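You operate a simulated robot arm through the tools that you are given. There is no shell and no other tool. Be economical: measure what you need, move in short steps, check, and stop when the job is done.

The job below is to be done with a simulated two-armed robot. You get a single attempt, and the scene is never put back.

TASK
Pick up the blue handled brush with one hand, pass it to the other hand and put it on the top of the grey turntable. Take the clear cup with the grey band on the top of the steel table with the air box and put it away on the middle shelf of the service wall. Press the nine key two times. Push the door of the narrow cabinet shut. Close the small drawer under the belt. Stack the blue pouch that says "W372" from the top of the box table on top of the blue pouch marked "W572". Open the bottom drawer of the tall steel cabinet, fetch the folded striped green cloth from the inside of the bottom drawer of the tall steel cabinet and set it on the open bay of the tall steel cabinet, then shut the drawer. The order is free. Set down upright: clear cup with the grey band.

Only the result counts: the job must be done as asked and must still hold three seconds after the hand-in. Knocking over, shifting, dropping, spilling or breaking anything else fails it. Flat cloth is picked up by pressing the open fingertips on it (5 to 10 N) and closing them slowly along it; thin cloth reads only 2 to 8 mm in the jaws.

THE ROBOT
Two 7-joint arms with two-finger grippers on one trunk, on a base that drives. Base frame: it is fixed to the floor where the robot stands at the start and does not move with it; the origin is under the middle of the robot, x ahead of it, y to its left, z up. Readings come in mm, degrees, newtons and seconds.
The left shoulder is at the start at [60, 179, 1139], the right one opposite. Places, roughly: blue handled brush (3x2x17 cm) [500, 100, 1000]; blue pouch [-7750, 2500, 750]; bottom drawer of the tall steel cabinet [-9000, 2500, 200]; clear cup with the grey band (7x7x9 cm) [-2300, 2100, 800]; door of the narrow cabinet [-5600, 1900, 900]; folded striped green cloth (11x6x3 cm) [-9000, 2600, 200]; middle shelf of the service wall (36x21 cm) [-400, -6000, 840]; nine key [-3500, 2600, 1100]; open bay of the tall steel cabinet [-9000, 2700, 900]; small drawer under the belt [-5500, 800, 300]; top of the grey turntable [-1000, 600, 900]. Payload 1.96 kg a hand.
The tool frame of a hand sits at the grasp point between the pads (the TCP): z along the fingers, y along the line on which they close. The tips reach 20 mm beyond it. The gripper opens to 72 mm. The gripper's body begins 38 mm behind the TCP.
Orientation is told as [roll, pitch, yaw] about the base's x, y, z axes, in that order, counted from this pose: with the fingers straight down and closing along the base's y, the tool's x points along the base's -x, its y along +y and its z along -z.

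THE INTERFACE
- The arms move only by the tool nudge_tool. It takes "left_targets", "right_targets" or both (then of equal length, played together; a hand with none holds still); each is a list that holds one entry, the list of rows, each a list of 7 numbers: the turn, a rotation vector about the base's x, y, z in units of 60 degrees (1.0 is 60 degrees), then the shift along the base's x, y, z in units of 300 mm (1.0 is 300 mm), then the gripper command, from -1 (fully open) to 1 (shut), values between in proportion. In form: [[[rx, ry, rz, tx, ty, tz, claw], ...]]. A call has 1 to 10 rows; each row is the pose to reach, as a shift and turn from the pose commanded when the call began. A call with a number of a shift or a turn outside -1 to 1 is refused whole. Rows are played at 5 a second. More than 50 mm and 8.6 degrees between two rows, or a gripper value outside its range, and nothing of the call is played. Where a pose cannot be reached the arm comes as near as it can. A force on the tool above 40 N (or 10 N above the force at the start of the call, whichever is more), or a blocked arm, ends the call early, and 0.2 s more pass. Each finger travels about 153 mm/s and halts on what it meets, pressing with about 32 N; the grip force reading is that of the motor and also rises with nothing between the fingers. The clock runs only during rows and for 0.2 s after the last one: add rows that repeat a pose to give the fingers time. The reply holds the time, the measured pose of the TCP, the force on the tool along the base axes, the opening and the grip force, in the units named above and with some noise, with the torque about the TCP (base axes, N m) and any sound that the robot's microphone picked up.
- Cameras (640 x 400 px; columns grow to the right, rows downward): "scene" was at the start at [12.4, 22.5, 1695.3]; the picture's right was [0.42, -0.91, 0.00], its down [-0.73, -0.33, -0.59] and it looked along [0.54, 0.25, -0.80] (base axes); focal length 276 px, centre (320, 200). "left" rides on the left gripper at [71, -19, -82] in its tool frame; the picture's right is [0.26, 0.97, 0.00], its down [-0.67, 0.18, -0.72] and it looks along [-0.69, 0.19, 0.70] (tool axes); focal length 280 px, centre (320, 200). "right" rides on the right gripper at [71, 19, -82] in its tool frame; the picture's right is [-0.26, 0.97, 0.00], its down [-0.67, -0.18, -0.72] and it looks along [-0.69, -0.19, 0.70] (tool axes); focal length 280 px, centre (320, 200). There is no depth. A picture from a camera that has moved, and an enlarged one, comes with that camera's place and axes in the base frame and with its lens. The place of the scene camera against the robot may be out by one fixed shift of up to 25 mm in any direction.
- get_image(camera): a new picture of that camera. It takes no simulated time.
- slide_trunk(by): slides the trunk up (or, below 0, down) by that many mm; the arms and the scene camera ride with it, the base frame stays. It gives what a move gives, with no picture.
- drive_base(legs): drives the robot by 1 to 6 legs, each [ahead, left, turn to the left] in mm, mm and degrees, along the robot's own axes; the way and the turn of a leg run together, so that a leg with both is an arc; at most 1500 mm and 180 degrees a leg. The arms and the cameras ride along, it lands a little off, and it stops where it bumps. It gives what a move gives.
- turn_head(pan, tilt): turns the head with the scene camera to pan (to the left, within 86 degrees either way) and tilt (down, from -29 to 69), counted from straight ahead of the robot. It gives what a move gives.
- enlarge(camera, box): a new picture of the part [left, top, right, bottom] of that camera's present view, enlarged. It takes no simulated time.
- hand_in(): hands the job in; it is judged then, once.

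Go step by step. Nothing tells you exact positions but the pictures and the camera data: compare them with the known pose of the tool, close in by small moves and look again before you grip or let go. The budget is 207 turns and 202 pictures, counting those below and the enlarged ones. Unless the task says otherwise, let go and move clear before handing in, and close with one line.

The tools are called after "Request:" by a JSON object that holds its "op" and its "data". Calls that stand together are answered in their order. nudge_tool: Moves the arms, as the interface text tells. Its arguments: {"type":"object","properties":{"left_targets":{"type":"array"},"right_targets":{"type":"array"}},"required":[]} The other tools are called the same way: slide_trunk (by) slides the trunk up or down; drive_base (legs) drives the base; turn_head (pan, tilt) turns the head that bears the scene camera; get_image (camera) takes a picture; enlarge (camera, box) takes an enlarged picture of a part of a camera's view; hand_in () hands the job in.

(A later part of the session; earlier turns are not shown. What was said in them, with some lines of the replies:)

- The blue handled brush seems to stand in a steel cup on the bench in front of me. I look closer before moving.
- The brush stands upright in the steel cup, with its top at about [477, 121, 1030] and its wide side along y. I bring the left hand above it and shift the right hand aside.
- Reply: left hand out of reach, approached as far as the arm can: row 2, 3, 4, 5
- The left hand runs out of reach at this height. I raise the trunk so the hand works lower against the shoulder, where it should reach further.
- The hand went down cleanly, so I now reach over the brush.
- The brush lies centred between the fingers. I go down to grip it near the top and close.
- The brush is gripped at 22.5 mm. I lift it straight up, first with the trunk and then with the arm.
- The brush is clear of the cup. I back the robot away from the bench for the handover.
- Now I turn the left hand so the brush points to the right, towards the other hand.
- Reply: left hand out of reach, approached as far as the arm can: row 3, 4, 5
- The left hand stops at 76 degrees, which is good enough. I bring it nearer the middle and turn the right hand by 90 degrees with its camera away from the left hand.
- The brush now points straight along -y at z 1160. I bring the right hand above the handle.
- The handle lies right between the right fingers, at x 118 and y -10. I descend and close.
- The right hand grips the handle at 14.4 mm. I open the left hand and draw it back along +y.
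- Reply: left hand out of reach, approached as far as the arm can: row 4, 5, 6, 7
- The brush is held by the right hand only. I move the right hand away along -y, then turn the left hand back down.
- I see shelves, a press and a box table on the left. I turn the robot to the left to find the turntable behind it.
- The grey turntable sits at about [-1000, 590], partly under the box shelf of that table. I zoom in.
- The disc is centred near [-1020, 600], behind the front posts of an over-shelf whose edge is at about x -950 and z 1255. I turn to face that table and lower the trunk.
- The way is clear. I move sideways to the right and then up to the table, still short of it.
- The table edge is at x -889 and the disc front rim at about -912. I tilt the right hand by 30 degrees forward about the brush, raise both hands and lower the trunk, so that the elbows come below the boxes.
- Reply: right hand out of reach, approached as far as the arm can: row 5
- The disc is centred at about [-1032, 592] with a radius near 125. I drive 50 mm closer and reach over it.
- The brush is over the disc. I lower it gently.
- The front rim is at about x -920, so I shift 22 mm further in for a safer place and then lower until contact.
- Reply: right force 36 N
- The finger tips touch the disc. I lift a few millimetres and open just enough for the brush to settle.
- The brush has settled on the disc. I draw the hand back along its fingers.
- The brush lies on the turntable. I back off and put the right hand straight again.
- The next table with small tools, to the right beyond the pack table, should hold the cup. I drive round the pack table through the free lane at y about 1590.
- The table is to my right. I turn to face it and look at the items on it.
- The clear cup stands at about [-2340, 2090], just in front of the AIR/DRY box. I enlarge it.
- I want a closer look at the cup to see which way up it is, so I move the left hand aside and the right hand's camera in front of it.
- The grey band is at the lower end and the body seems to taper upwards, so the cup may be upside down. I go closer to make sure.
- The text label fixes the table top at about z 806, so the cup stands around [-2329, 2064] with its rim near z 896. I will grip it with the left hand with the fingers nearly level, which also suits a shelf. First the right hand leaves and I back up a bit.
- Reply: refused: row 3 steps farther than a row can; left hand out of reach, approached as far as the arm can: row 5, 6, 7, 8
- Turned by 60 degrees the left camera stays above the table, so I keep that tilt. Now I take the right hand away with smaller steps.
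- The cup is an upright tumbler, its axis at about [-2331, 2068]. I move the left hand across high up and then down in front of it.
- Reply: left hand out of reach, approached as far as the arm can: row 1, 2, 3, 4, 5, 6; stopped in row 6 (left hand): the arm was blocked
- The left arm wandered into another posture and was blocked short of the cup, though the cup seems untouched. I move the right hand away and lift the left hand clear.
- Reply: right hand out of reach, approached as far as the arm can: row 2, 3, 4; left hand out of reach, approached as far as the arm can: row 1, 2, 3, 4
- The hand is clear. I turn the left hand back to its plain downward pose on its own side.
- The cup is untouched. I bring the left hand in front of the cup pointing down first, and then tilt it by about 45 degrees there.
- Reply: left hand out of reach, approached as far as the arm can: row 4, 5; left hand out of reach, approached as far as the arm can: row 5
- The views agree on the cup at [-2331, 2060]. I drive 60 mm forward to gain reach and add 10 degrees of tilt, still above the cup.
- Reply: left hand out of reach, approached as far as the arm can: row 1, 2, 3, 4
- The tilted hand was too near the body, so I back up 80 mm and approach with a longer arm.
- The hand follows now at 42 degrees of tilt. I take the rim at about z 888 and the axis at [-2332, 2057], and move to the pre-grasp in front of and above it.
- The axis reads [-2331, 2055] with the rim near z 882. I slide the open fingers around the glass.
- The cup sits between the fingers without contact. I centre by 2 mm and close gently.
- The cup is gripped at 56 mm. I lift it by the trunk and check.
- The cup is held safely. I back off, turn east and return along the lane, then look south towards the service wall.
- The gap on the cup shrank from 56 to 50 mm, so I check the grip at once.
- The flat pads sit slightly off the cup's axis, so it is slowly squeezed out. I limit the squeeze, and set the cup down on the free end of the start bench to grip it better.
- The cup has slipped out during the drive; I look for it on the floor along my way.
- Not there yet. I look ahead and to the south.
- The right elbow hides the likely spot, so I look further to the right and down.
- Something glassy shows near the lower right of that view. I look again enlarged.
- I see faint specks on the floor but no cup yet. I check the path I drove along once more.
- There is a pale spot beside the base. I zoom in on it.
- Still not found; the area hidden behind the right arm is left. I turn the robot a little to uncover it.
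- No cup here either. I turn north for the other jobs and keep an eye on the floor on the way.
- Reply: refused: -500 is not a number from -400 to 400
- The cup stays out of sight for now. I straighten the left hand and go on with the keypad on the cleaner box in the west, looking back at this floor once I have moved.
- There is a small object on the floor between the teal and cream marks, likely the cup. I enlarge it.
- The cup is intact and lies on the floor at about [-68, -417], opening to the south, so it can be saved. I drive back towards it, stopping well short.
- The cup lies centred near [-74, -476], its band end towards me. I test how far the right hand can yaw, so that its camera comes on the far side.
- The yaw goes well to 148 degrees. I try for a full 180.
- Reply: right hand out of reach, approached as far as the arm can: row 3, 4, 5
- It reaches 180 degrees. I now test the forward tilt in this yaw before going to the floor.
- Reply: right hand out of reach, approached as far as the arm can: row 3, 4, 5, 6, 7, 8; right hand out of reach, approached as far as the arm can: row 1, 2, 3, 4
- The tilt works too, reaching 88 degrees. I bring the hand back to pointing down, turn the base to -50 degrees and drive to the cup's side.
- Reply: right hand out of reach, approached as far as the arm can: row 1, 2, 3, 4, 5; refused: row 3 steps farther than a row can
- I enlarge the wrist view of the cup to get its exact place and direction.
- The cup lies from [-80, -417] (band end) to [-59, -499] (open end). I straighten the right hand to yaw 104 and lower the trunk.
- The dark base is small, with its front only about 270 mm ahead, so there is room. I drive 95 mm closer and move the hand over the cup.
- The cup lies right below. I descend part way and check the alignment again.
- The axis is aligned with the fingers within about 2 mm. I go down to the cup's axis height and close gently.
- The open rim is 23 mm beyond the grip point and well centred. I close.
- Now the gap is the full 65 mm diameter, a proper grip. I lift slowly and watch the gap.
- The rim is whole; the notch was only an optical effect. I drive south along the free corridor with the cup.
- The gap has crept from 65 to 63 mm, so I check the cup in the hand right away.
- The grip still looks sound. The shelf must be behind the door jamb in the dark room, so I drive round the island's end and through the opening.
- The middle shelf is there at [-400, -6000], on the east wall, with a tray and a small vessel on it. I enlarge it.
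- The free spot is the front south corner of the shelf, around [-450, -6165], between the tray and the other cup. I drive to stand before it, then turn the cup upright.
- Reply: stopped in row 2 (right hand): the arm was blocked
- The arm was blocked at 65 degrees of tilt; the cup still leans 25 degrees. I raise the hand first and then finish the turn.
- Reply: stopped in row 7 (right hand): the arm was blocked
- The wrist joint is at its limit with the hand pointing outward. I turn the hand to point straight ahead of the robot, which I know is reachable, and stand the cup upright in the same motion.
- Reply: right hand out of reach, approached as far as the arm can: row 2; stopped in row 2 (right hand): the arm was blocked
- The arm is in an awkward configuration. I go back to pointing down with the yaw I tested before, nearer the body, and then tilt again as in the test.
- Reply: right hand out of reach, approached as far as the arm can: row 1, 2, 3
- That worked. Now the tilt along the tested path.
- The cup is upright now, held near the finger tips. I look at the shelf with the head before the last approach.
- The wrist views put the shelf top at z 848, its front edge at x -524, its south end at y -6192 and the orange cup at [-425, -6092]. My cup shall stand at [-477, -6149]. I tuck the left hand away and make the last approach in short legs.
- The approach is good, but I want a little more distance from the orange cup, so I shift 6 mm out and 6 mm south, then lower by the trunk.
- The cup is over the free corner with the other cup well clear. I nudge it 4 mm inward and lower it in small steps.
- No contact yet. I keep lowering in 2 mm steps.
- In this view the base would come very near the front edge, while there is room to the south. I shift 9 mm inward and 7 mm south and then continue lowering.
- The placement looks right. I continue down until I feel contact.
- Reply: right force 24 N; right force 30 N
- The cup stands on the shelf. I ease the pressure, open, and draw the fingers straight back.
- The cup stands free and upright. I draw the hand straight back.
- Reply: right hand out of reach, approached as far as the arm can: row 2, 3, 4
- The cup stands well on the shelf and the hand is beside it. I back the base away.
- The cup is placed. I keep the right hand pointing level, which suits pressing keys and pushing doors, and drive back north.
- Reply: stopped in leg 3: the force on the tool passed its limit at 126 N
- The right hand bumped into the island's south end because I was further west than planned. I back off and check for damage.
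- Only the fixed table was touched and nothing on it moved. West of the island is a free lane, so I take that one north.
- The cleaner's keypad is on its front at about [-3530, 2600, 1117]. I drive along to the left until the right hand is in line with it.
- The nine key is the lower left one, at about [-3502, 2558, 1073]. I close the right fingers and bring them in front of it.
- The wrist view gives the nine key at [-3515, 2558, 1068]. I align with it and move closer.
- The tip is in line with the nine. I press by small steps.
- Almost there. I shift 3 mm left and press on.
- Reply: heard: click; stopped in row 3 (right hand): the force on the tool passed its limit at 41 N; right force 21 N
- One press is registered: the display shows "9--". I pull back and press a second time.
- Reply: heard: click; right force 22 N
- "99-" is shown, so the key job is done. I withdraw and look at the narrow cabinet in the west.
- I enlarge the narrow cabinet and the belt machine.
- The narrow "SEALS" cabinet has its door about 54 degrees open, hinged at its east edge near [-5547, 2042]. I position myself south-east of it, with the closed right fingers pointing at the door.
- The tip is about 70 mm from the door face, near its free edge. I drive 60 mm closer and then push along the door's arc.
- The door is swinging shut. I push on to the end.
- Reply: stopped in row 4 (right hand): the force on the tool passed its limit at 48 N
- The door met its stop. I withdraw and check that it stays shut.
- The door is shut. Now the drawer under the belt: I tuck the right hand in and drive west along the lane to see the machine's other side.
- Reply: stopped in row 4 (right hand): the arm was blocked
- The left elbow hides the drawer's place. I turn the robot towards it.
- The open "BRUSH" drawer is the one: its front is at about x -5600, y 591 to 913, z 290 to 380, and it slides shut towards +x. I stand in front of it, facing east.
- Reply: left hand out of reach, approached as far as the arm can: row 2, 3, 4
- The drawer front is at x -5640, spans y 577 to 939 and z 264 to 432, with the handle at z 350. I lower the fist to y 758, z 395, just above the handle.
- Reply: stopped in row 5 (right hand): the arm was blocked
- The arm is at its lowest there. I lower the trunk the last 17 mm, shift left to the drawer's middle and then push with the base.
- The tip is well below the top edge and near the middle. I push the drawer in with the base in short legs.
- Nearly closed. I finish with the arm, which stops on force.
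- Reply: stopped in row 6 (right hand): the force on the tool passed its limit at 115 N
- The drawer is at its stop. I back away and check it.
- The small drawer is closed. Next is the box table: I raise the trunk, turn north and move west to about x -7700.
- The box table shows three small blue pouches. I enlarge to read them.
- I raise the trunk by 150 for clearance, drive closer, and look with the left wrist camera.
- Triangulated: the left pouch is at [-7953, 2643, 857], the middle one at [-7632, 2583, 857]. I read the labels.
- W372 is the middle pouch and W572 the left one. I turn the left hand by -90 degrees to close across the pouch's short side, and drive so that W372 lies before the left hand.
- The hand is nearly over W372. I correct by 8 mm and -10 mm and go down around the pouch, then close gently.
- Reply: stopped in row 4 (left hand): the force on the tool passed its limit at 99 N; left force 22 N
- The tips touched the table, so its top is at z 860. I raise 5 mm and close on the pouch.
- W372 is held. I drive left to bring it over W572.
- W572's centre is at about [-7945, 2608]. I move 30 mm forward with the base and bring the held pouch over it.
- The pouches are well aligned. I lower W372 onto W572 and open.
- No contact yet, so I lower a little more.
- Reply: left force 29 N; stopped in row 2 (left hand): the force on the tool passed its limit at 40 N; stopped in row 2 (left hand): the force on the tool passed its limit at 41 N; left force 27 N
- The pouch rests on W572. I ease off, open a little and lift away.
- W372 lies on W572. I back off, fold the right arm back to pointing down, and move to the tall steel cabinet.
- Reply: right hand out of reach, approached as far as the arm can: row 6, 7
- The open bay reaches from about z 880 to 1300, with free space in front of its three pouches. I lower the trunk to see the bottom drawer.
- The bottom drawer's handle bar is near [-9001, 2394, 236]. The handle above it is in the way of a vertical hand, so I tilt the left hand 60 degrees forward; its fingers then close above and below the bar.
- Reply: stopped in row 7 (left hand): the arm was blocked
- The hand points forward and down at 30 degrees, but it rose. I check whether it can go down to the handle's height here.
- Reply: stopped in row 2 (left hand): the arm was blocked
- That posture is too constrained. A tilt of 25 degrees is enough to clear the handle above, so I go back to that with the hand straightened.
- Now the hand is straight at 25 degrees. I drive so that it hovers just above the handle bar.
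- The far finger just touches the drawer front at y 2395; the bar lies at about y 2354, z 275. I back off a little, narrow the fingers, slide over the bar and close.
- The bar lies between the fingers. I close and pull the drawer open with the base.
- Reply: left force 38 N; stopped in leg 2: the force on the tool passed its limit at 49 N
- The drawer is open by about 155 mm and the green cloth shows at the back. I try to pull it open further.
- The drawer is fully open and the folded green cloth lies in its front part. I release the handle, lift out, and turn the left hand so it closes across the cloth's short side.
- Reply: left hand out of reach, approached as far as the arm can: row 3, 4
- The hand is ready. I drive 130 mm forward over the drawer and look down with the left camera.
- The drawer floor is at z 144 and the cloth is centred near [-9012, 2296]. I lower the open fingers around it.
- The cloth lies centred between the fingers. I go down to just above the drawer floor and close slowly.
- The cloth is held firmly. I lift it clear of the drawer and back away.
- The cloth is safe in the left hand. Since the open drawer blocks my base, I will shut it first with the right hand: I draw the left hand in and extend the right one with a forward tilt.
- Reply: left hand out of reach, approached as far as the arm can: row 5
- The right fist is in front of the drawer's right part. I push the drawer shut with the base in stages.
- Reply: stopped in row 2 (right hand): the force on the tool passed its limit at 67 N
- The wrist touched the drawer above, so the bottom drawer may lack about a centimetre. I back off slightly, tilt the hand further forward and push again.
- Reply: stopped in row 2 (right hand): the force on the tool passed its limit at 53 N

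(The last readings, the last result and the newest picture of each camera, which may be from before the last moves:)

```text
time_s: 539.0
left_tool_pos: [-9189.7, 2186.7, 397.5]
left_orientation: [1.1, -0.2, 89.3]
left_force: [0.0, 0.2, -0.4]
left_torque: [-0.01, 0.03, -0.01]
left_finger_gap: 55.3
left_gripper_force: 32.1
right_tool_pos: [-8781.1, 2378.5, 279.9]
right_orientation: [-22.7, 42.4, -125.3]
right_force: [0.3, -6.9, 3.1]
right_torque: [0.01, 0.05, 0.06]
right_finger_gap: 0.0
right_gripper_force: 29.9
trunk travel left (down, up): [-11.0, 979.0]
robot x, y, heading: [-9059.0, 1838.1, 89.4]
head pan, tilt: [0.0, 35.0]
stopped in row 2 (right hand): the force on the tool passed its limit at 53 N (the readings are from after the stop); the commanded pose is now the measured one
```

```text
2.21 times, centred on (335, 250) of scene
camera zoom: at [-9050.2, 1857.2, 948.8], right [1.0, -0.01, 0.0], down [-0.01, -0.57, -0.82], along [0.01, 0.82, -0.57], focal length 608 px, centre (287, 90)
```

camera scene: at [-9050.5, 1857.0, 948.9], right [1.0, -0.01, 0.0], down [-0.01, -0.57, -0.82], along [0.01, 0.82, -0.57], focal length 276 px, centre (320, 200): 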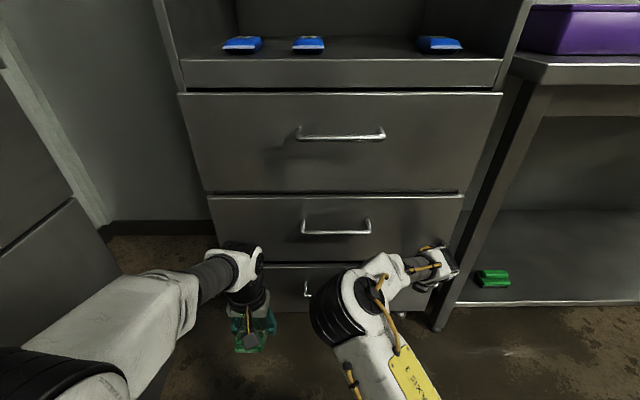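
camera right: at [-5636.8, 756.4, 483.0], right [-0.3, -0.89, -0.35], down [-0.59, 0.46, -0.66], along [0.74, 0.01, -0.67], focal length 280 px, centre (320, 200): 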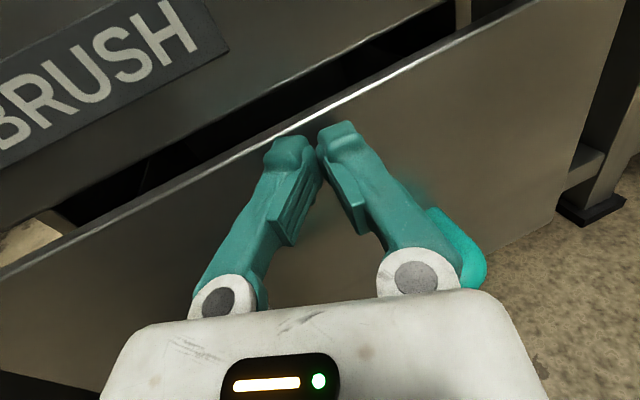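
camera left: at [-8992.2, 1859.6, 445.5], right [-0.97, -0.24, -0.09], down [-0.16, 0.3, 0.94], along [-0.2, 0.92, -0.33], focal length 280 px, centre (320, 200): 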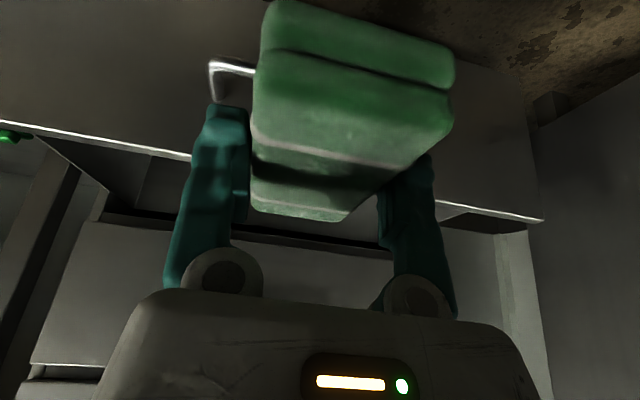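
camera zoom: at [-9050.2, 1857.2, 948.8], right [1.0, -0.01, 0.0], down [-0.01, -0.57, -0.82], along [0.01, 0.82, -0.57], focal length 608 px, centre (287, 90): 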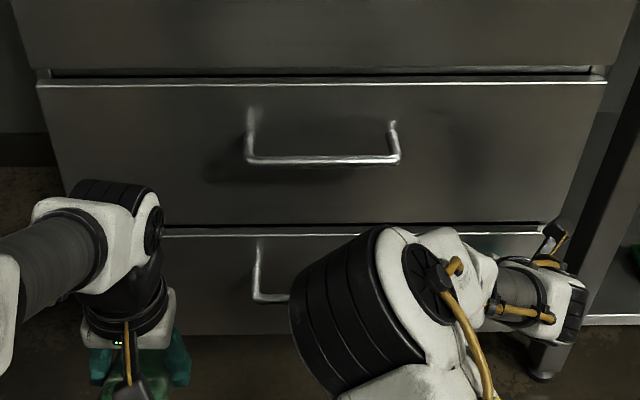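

The drawer is at its stop and flush with the others. I fold the right hand back, back off, and raise the trunk to the bay's height.

Request:
{"op": "nudge_tool", "data": {"right_targets": [[[0, 0, 0, 0, -0.12, 0, 1], [-0.12, 0, 0, 0, -0.24, 0.05, 1], [-0.24, 0, 0, 0, -0.36, 0.1, 1], [-0.36, 0, 0, 0, -0.48, 0.18, 1], [-0.48, 0, 0, 0, -0.58, 0.26, 1], [-0.6, 0, 0, 0, -0.66, 0.34, 1]]]}}

Request:
{"op": "drive_base", "data": {"legs": [[-260, 0, 0], [0, -250, 0.6]]}}

Request:
{"op": "slide_trunk", "data": {"by": 400}}

Request:
{"op": "slide_trunk", "data": {"by": 310}}

Request:
{"op": "nudge_tool", "data": {"left_targets": [[[0.1, 0, 0, 0, 0.1, -0.02, 0.7], [0.2, 0, 0, 0, 0.2, -0.05, 0.7], [0.3, 0, 0, 0, 0.3, -0.1, 0.7], [0.42, 0, 0, 0, 0.42, -0.18, 0.7], [0.42, 0, 0, 0, 0.55, -0.25, 0.7], [0.42, 0, 0, 0, 0.65, -0.3, 0.7], [0.42, 0, 0, 0, 0.65, -0.3, 0.7]]]}}

Request:
{"op": "get_image", "data": {"camera": "scene"}}

```text
time_s: 540.4
left_tool_pos: [-9189.0, 2188.2, 397.5]
left_orientation: [1.1, -0.2, 89.3]
left_force: [-0.3, -0.8, -0.1]
left_torque: [-0.04, 0.01, 0.0]
left_finger_gap: 55.2
left_gripper_force: 31.7
right_tool_pos: [-8780.9, 2180.0, 380.9]
right_orientation: [-2.5, 11.2, -115.6]
right_force: [-0.1, 0.5, 0.4]
right_torque: [-0.01, 0.01, -0.01]
right_finger_gap: 0.1
right_gripper_force: 29.3
trunk travel left (down, up): [-11.0, 979.0]
robot x, y, heading: [-9053.1, 1836.4, 89.4]
head pan, tilt: [0.0, 35.0]
```

```text
time_s: 543.7
left_tool_pos: [-8942.0, 1928.7, 398.2]
left_orientation: [1.1, 0.0, 89.9]
left_force: [0.3, 0.1, -0.5]
left_torque: [-0.01, -0.01, 0.01]
left_finger_gap: 55.2
left_gripper_force: 32.0
right_tool_pos: [-8534.3, 1926.8, 381.8]
right_orientation: [-2.5, 11.1, -114.8]
right_force: [0.2, 0.1, -0.2]
right_torque: [0.01, 0.03, -0.03]
right_finger_gap: 0.0
right_gripper_force: 29.9
trunk travel left (down, up): [-11.0, 979.0]
robot x, y, heading: [-8808.5, 1579.6, 90.3]
head pan, tilt: [0.0, 35.0]
```

```text
time_s: 547.5
left_tool_pos: [-8944.0, 1927.9, 797.6]
left_orientation: [1.2, -0.1, 90.0]
left_force: [-0.1, 0.3, 0.0]
left_torque: [0.01, 0.04, -0.03]
left_finger_gap: 55.2
left_gripper_force: 32.4
right_tool_pos: [-8534.8, 1926.3, 780.1]
right_orientation: [-2.5, 11.1, -114.8]
right_force: [-0.2, 0.1, 0.1]
right_torque: [-0.02, -0.03, 0.02]
right_finger_gap: 0.0
right_gripper_force: 29.3
trunk travel left (down, up): [-411.0, 579.0]
robot x, y, heading: [-8802.7, 1584.5, 90.4]
head pan, tilt: [0.0, 35.0]
```

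```text
time_s: 550.6
left_tool_pos: [-8943.3, 1928.7, 1108.2]
left_orientation: [1.1, -0.2, 90.0]
left_force: [-0.3, 0.5, -0.5]
left_torque: [0.02, 0.0, 0.03]
left_finger_gap: 55.2
left_gripper_force: 32.3
right_tool_pos: [-8535.6, 1927.7, 1090.7]
right_orientation: [-2.5, 11.1, -114.8]
right_force: [-0.8, -0.2, -0.1]
right_torque: [0.02, -0.04, -0.02]
right_finger_gap: 0.2
right_gripper_force: 29.4
trunk travel left (down, up): [-721.0, 269.0]
robot x, y, heading: [-8805.1, 1582.5, 90.0]
head pan, tilt: [0.0, 35.0]
```

```text
time_s: 552.2
left_tool_pos: [-8944.8, 2122.4, 1018.9]
left_orientation: [1.1, -25.4, 90.0]
left_force: [-0.2, -0.2, -0.8]
left_torque: [-0.04, -0.01, 0.0]
left_finger_gap: 55.2
left_gripper_force: 32.3
right_tool_pos: [-8534.6, 1925.3, 1091.2]
right_orientation: [-2.6, 11.2, -114.8]
right_force: [0.6, 0.6, 1.3]
right_torque: [0.0, -0.02, -0.01]
right_finger_gap: 0.1
right_gripper_force: 29.0
trunk travel left (down, up): [-721.0, 269.0]
robot x, y, heading: [-8802.2, 1580.8, 90.0]
head pan, tilt: [0.0, 35.0]
```

```text
7 pictures are left
camera scene: at [-8799.5, 1599.8, 1658.8], right [1.0, 0.0, 0.0], down [0.0, -0.57, -0.82], along [0.0, 0.82, -0.57], focal length 276 px, centre (320, 200)
```

scene: 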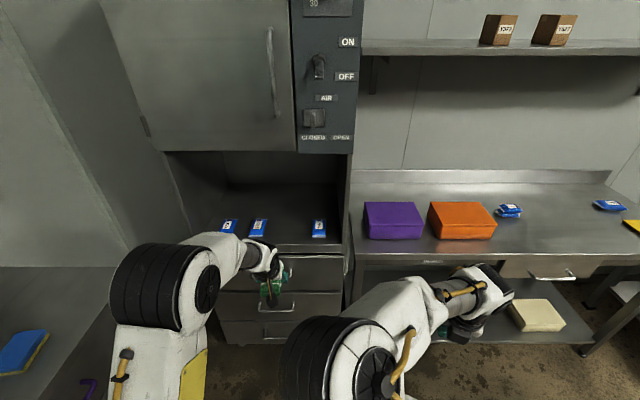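

The gap between the bay's pouches at x -9068 and -8803 fits the cloth at x -8944. I lower to z 960 and drive in.

Request:
{"op": "nudge_tool", "data": {"left_targets": [[[0, 0, 0, 0, 0, -0.1, 0.7], [0, 0, 0, 0, 0, -0.19, 0.7], [0, 0, 0, 0, 0, -0.19, 0.7]]]}}

Request:
{"op": "drive_base", "data": {"legs": [[250, 0, 0], [80, 0, 0]]}}

Request:
{"op": "get_image", "data": {"camera": "left"}}

```text
time_s: 553.0
left_tool_pos: [-8944.4, 2122.9, 961.2]
left_orientation: [1.2, -25.5, 90.1]
left_force: [-0.3, -0.4, 0.4]
left_torque: [-0.02, -0.02, 0.01]
left_finger_gap: 55.2
left_gripper_force: 31.2
right_tool_pos: [-8535.6, 1926.4, 1090.0]
right_orientation: [-2.5, 11.2, -114.9]
right_force: [-0.7, 0.2, -0.1]
right_torque: [0.0, 0.01, -0.02]
right_finger_gap: 0.0
right_gripper_force: 29.6
trunk travel left (down, up): [-721.0, 269.0]
robot x, y, heading: [-8806.4, 1579.3, 89.9]
head pan, tilt: [0.0, 35.0]
```

```text
time_s: 555.5
left_tool_pos: [-8945.7, 2454.1, 961.2]
left_orientation: [1.1, -25.3, 90.1]
left_force: [0.2, 0.9, 0.0]
left_torque: [-0.06, 0.02, 0.01]
left_finger_gap: 55.1
left_gripper_force: 32.3
right_tool_pos: [-8537.4, 2259.5, 1089.2]
right_orientation: [-2.5, 11.1, -114.8]
right_force: [0.9, -0.5, -0.5]
right_torque: [-0.04, 0.02, 0.03]
right_finger_gap: 0.0
right_gripper_force: 29.3
trunk travel left (down, up): [-721.0, 269.0]
robot x, y, heading: [-8806.3, 1912.4, 90.4]
head pan, tilt: [0.0, 35.0]
```

```text
6 pictures are left
camera left: at [-8925.6, 2356.1, 1005.0], right [-0.96, -0.25, -0.09], down [-0.17, 0.3, 0.94], along [-0.2, 0.92, -0.33], focal length 280 px, centre (320, 200)
```

left: 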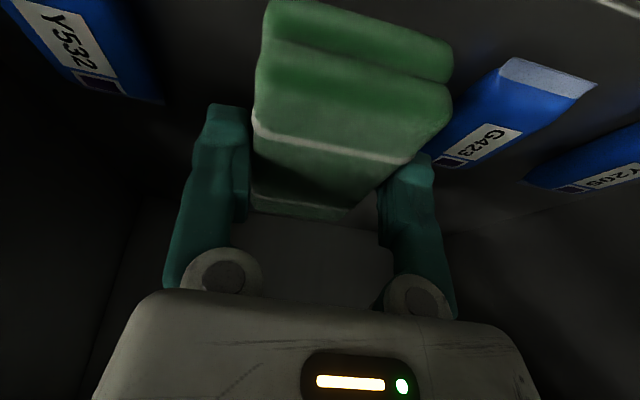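

There is room on both sides. I shift 12 mm right and 20 mm deeper and lower the cloth until it touches the bay floor.

Request:
{"op": "nudge_tool", "data": {"left_targets": [[[0, 0, 0, 0.04, 0.067, 0, 0.7], [0, 0, 0, 0.04, 0.067, -0.07, 0.7], [0, 0, 0, 0.04, 0.067, -0.13, 0.7], [0, 0, 0, 0.04, 0.067, -0.13, 0.7]]]}}

Request:
{"op": "nudge_tool", "data": {"left_targets": [[[0, 0, 0, 0, 0, -0.02, 0.7], [0, 0, 0, 0, 0, -0.03, 0.7], [0, 0, 0, 0, 0, -0.03, 0.7]]]}}

Request:
{"op": "nudge_tool", "data": {"left_targets": [[[0, 0, 0, 0, 0, -0.01, 0.7], [0, 0, 0, 0, 0, -0.02, 0.7], [0, 0, 0, 0, 0, -0.02, 0.7]]]}}

```text
time_s: 556.5
left_tool_pos: [-8933.8, 2474.8, 923.5]
left_orientation: [1.1, -25.4, 90.2]
left_force: [-1.0, -0.7, -1.5]
left_torque: [0.03, 0.0, 0.0]
left_finger_gap: 55.0
left_gripper_force: 32.8
right_tool_pos: [-8535.5, 2258.8, 1090.6]
right_orientation: [-2.5, 11.1, -114.8]
right_force: [0.2, -0.2, -0.3]
right_torque: [-0.06, -0.01, -0.03]
right_finger_gap: 0.0
right_gripper_force: 29.9
trunk travel left (down, up): [-721.0, 269.0]
robot x, y, heading: [-8808.1, 1912.3, 90.0]
head pan, tilt: [0.0, 35.0]
```

```text
time_s: 557.3
left_tool_pos: [-8933.6, 2473.8, 912.5]
left_orientation: [1.1, -25.3, 90.0]
left_force: [0.3, 0.3, -0.8]
left_torque: [-0.04, 0.01, -0.01]
left_finger_gap: 54.9
left_gripper_force: 32.1
right_tool_pos: [-8536.2, 2258.8, 1091.7]
right_orientation: [-2.5, 11.1, -114.7]
right_force: [0.1, 0.0, 0.3]
right_torque: [0.0, 0.02, -0.04]
right_finger_gap: 0.1
right_gripper_force: 30.1
trunk travel left (down, up): [-721.0, 269.0]
robot x, y, heading: [-8804.3, 1912.2, 90.0]
head pan, tilt: [0.0, 35.0]
```

```text
time_s: 558.1
left_tool_pos: [-8934.2, 2473.8, 908.4]
left_orientation: [1.0, -25.4, 90.1]
left_force: [-0.6, 0.0, -0.7]
left_torque: [0.02, 0.0, 0.03]
left_finger_gap: 55.0
left_gripper_force: 31.7
right_tool_pos: [-8536.8, 2259.3, 1090.5]
right_orientation: [-2.5, 11.1, -114.9]
right_force: [0.1, 0.0, -0.3]
right_torque: [-0.01, 0.0, 0.0]
right_finger_gap: 0.0
right_gripper_force: 29.4
trunk travel left (down, up): [-721.0, 269.0]
robot x, y, heading: [-8804.7, 1911.9, 90.2]
head pan, tilt: [0.0, 35.0]
```

No contact yet at z 908, so I go on lowering in small steps.

Request:
{"op": "nudge_tool", "data": {"left_targets": [[[0, 0, 0, 0, 0, -0.015, 0.7], [0, 0, 0, 0, 0, -0.03, 0.7], [0, 0, 0, 0, 0, -0.03, 0.7]]]}}

Request:
{"op": "nudge_tool", "data": {"left_targets": [[[0, 0, 0, 0, 0, -0.015, 0.7], [0, 0, 0, 0, 0, -0.03, 0.7], [0, 0, 0, 0, 0, -0.03, 0.7]]]}}

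Request:
{"op": "get_image", "data": {"camera": "left"}}

```text
time_s: 558.9
left_tool_pos: [-8932.4, 2474.1, 898.2]
left_orientation: [1.1, -25.3, 90.1]
left_force: [-0.1, -0.4, -0.4]
left_torque: [-0.01, 0.04, 0.02]
left_finger_gap: 54.9
left_gripper_force: 32.5
right_tool_pos: [-8536.1, 2258.6, 1091.9]
right_orientation: [-2.4, 11.1, -114.8]
right_force: [-0.1, 0.6, 0.5]
right_torque: [0.0, -0.01, 0.03]
right_finger_gap: 0.0
right_gripper_force: 29.2
trunk travel left (down, up): [-721.0, 269.0]
robot x, y, heading: [-8803.4, 1914.6, 90.3]
head pan, tilt: [0.0, 35.0]
```

```text
time_s: 559.7
left_tool_pos: [-8934.9, 2473.2, 893.0]
left_orientation: [1.1, -25.7, 90.1]
left_force: [-1.8, 0.9, 26.6]
left_torque: [-1.26, 0.55, -0.13]
left_finger_gap: 55.2
left_gripper_force: 32.0
right_tool_pos: [-8535.7, 2255.9, 1091.3]
right_orientation: [-2.6, 11.2, -114.8]
right_force: [0.3, -0.2, -0.1]
right_torque: [0.0, 0.0, 0.0]
right_finger_gap: 0.2
right_gripper_force: 29.4
trunk travel left (down, up): [-721.0, 269.0]
robot x, y, heading: [-8805.1, 1911.2, 90.2]
head pan, tilt: [0.0, 35.0]
```

```text
5 pictures are left
camera left: at [-8913.6, 2374.7, 935.9], right [-0.96, -0.25, -0.1], down [-0.17, 0.3, 0.94], along [-0.2, 0.92, -0.33], focal length 280 px, centre (320, 200)
```

left: 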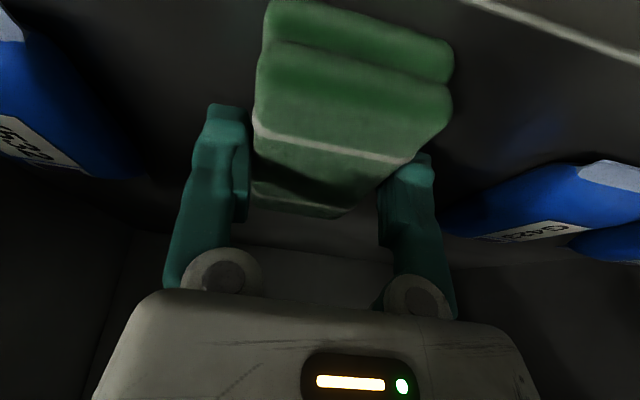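

The cloth touches the bay floor. I ease off, open, and withdraw along the fingers.

Request:
{"op": "nudge_tool", "data": {"left_targets": [[[0, 0, 0, 0, 0, 0.008, 0.7], [0, 0, 0, 0, 0, 0.008, 0], [0, 0, 0, 0, 0, 0.008, -0.7], [0, 0, 0, 0, 0, 0.008, -0.95], [0, 0, 0, 0, 0, 0.008, -0.95]]]}}

Request:
{"op": "nudge_tool", "data": {"left_targets": [[[0, 0, 0, 0, -0.03, 0.06, -0.95], [0, 0, 0, 0, -0.06, 0.13, -0.95], [0, 0, 0, 0, -0.1, 0.22, -0.95]]]}}

Request:
{"op": "get_image", "data": {"camera": "left"}}

```text
time_s: 560.9
left_tool_pos: [-8934.5, 2473.8, 892.4]
left_orientation: [1.0, -25.3, 90.1]
left_force: [0.5, -0.2, 0.4]
left_torque: [-0.03, -0.01, -0.01]
left_finger_gap: 70.4
left_gripper_force: 0.1
right_tool_pos: [-8536.6, 2258.6, 1089.7]
right_orientation: [-2.5, 11.2, -114.8]
right_force: [1.6, -0.8, -0.4]
right_torque: [0.0, 0.0, -0.01]
right_finger_gap: 0.0
right_gripper_force: 29.6
trunk travel left (down, up): [-721.0, 269.0]
robot x, y, heading: [-8807.5, 1911.0, 90.3]
head pan, tilt: [0.0, 35.0]
```

```text
time_s: 561.7
left_tool_pos: [-8932.2, 2442.9, 959.0]
left_orientation: [1.1, -25.4, 89.9]
left_force: [0.2, -0.8, 0.4]
left_torque: [0.01, -0.01, -0.01]
left_finger_gap: 70.0
left_gripper_force: 0.0
right_tool_pos: [-8535.7, 2256.8, 1091.5]
right_orientation: [-2.4, 11.2, -114.7]
right_force: [-0.1, 0.1, -0.3]
right_torque: [0.0, 0.01, 0.02]
right_finger_gap: 0.0
right_gripper_force: 29.6
trunk travel left (down, up): [-721.0, 269.0]
robot x, y, heading: [-8805.5, 1909.3, 90.2]
head pan, tilt: [0.0, 35.0]
```

```text
4 pictures are left
camera left: at [-8911.9, 2344.2, 1002.6], right [-0.96, -0.25, -0.1], down [-0.17, 0.3, 0.94], along [-0.2, 0.92, -0.33], focal length 280 px, centre (320, 200)
```

left: 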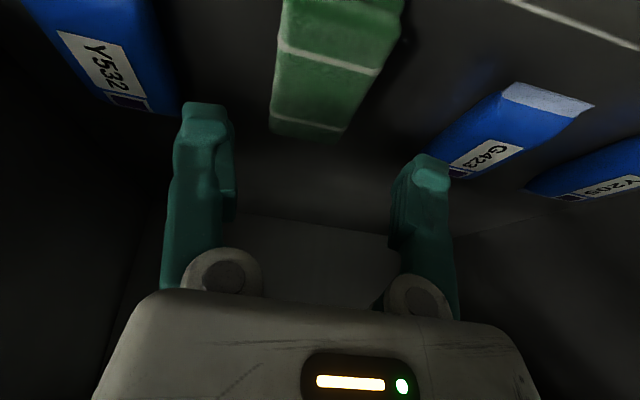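

The cloth lies in the bay. I back away and take a last look at cloth and drawers.

Request:
{"op": "drive_base", "data": {"legs": [[-400, 0, 0]]}}

Request:
{"op": "turn_head", "data": {"pan": 20, "tilt": 40}}

Request:
{"op": "get_image", "data": {"camera": "scene"}}

```text
time_s: 564.1
left_tool_pos: [-8934.6, 2045.7, 959.9]
left_orientation: [1.1, -25.3, 90.5]
left_force: [0.6, 0.2, 0.5]
left_torque: [-0.01, -0.01, -0.01]
left_finger_gap: 70.1
left_gripper_force: 0.0
right_tool_pos: [-8537.0, 1864.5, 1090.9]
right_orientation: [-2.5, 11.2, -114.2]
right_force: [0.1, 0.1, -0.3]
right_torque: [0.02, 0.01, 0.01]
right_finger_gap: 0.1
right_gripper_force: 29.8
trunk travel left (down, up): [-721.0, 269.0]
robot x, y, heading: [-8801.5, 1514.1, 90.9]
head pan, tilt: [0.0, 35.0]
```

```text
time_s: 565.0
left_tool_pos: [-8933.4, 2045.8, 959.3]
left_orientation: [1.2, -25.3, 90.6]
left_force: [0.2, 0.7, -0.6]
left_torque: [-0.01, -0.02, -0.03]
left_finger_gap: 70.3
left_gripper_force: 0.2
right_tool_pos: [-8536.1, 1864.3, 1089.1]
right_orientation: [-2.6, 11.1, -114.2]
right_force: [-0.9, 0.3, -0.2]
right_torque: [-0.02, -0.02, -0.04]
right_finger_gap: 0.0
right_gripper_force: 29.2
trunk travel left (down, up): [-721.0, 269.0]
robot x, y, heading: [-8806.7, 1514.6, 90.7]
head pan, tilt: [20.0, 40.0]
```

```text
3 pictures are left
camera scene: at [-8826.5, 1526.8, 1651.2], right [0.94, 0.35, 0.0], down [0.23, -0.6, -0.77], along [-0.27, 0.72, -0.64], focal length 276 px, centre (320, 200)
```

scene: 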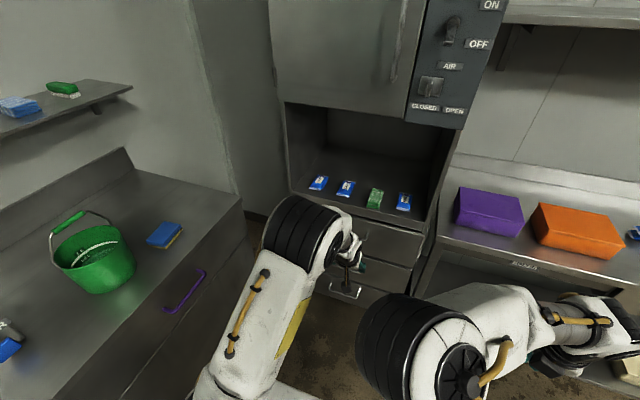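

The cloth sits in the bay with the pouches undisturbed. One last check of the drawer fronts.

Request:
{"op": "drive_base", "data": {"legs": [[-150, 0, 0]]}}

Request:
{"op": "enlarge", "data": {"camera": "scene", "box": [260, 140, 480, 320]}}

```text
time_s: 566.4
left_tool_pos: [-8932.5, 1892.6, 959.6]
left_orientation: [1.2, -25.3, 90.7]
left_force: [-0.4, -0.8, 0.1]
left_torque: [0.0, -0.04, 0.04]
left_finger_gap: 70.1
left_gripper_force: 0.1
right_tool_pos: [-8534.6, 1711.3, 1090.6]
right_orientation: [-2.5, 11.2, -114.1]
right_force: [-0.1, -0.6, -0.2]
right_torque: [-0.01, -0.01, 0.0]
right_finger_gap: 0.3
right_gripper_force: 29.2
trunk travel left (down, up): [-721.0, 269.0]
robot x, y, heading: [-8802.0, 1359.5, 90.9]
head pan, tilt: [20.0, 40.0]
```

```text
2.22 times, centred on (370, 230) of scene
camera zoom: at [-8824.4, 1373.3, 1651.2], right [0.93, 0.36, 0.0], down [0.23, -0.6, -0.77], along [-0.27, 0.72, -0.64], focal length 612 px, centre (209, 133)
```

zoom: 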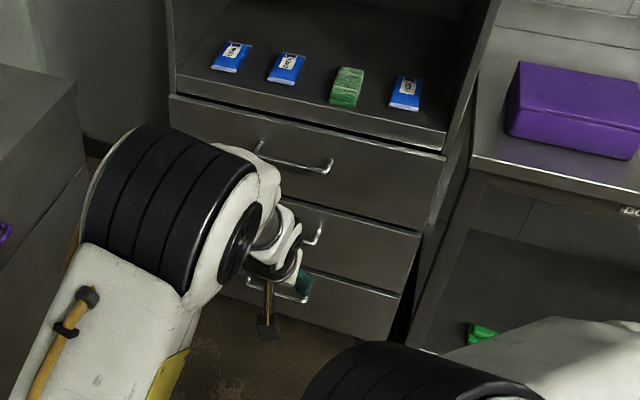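

The drawers are flush and shut, the cloth is in the bay, and every other item is done. Both hands are clear, so I hand in.

Request:
{"op": "hand_in", "data": {}}

```text
The job is handed in.
```

I handed the job in with every item done, but the cup fell once: it slipped out of the gripper while I was driving and landed on the floor. I picked it up, saw no damage, and stood it upright on the middle shelf. The right hand also bumped an island table once, at 126 N; from a picture afterwards nothing on it had moved.
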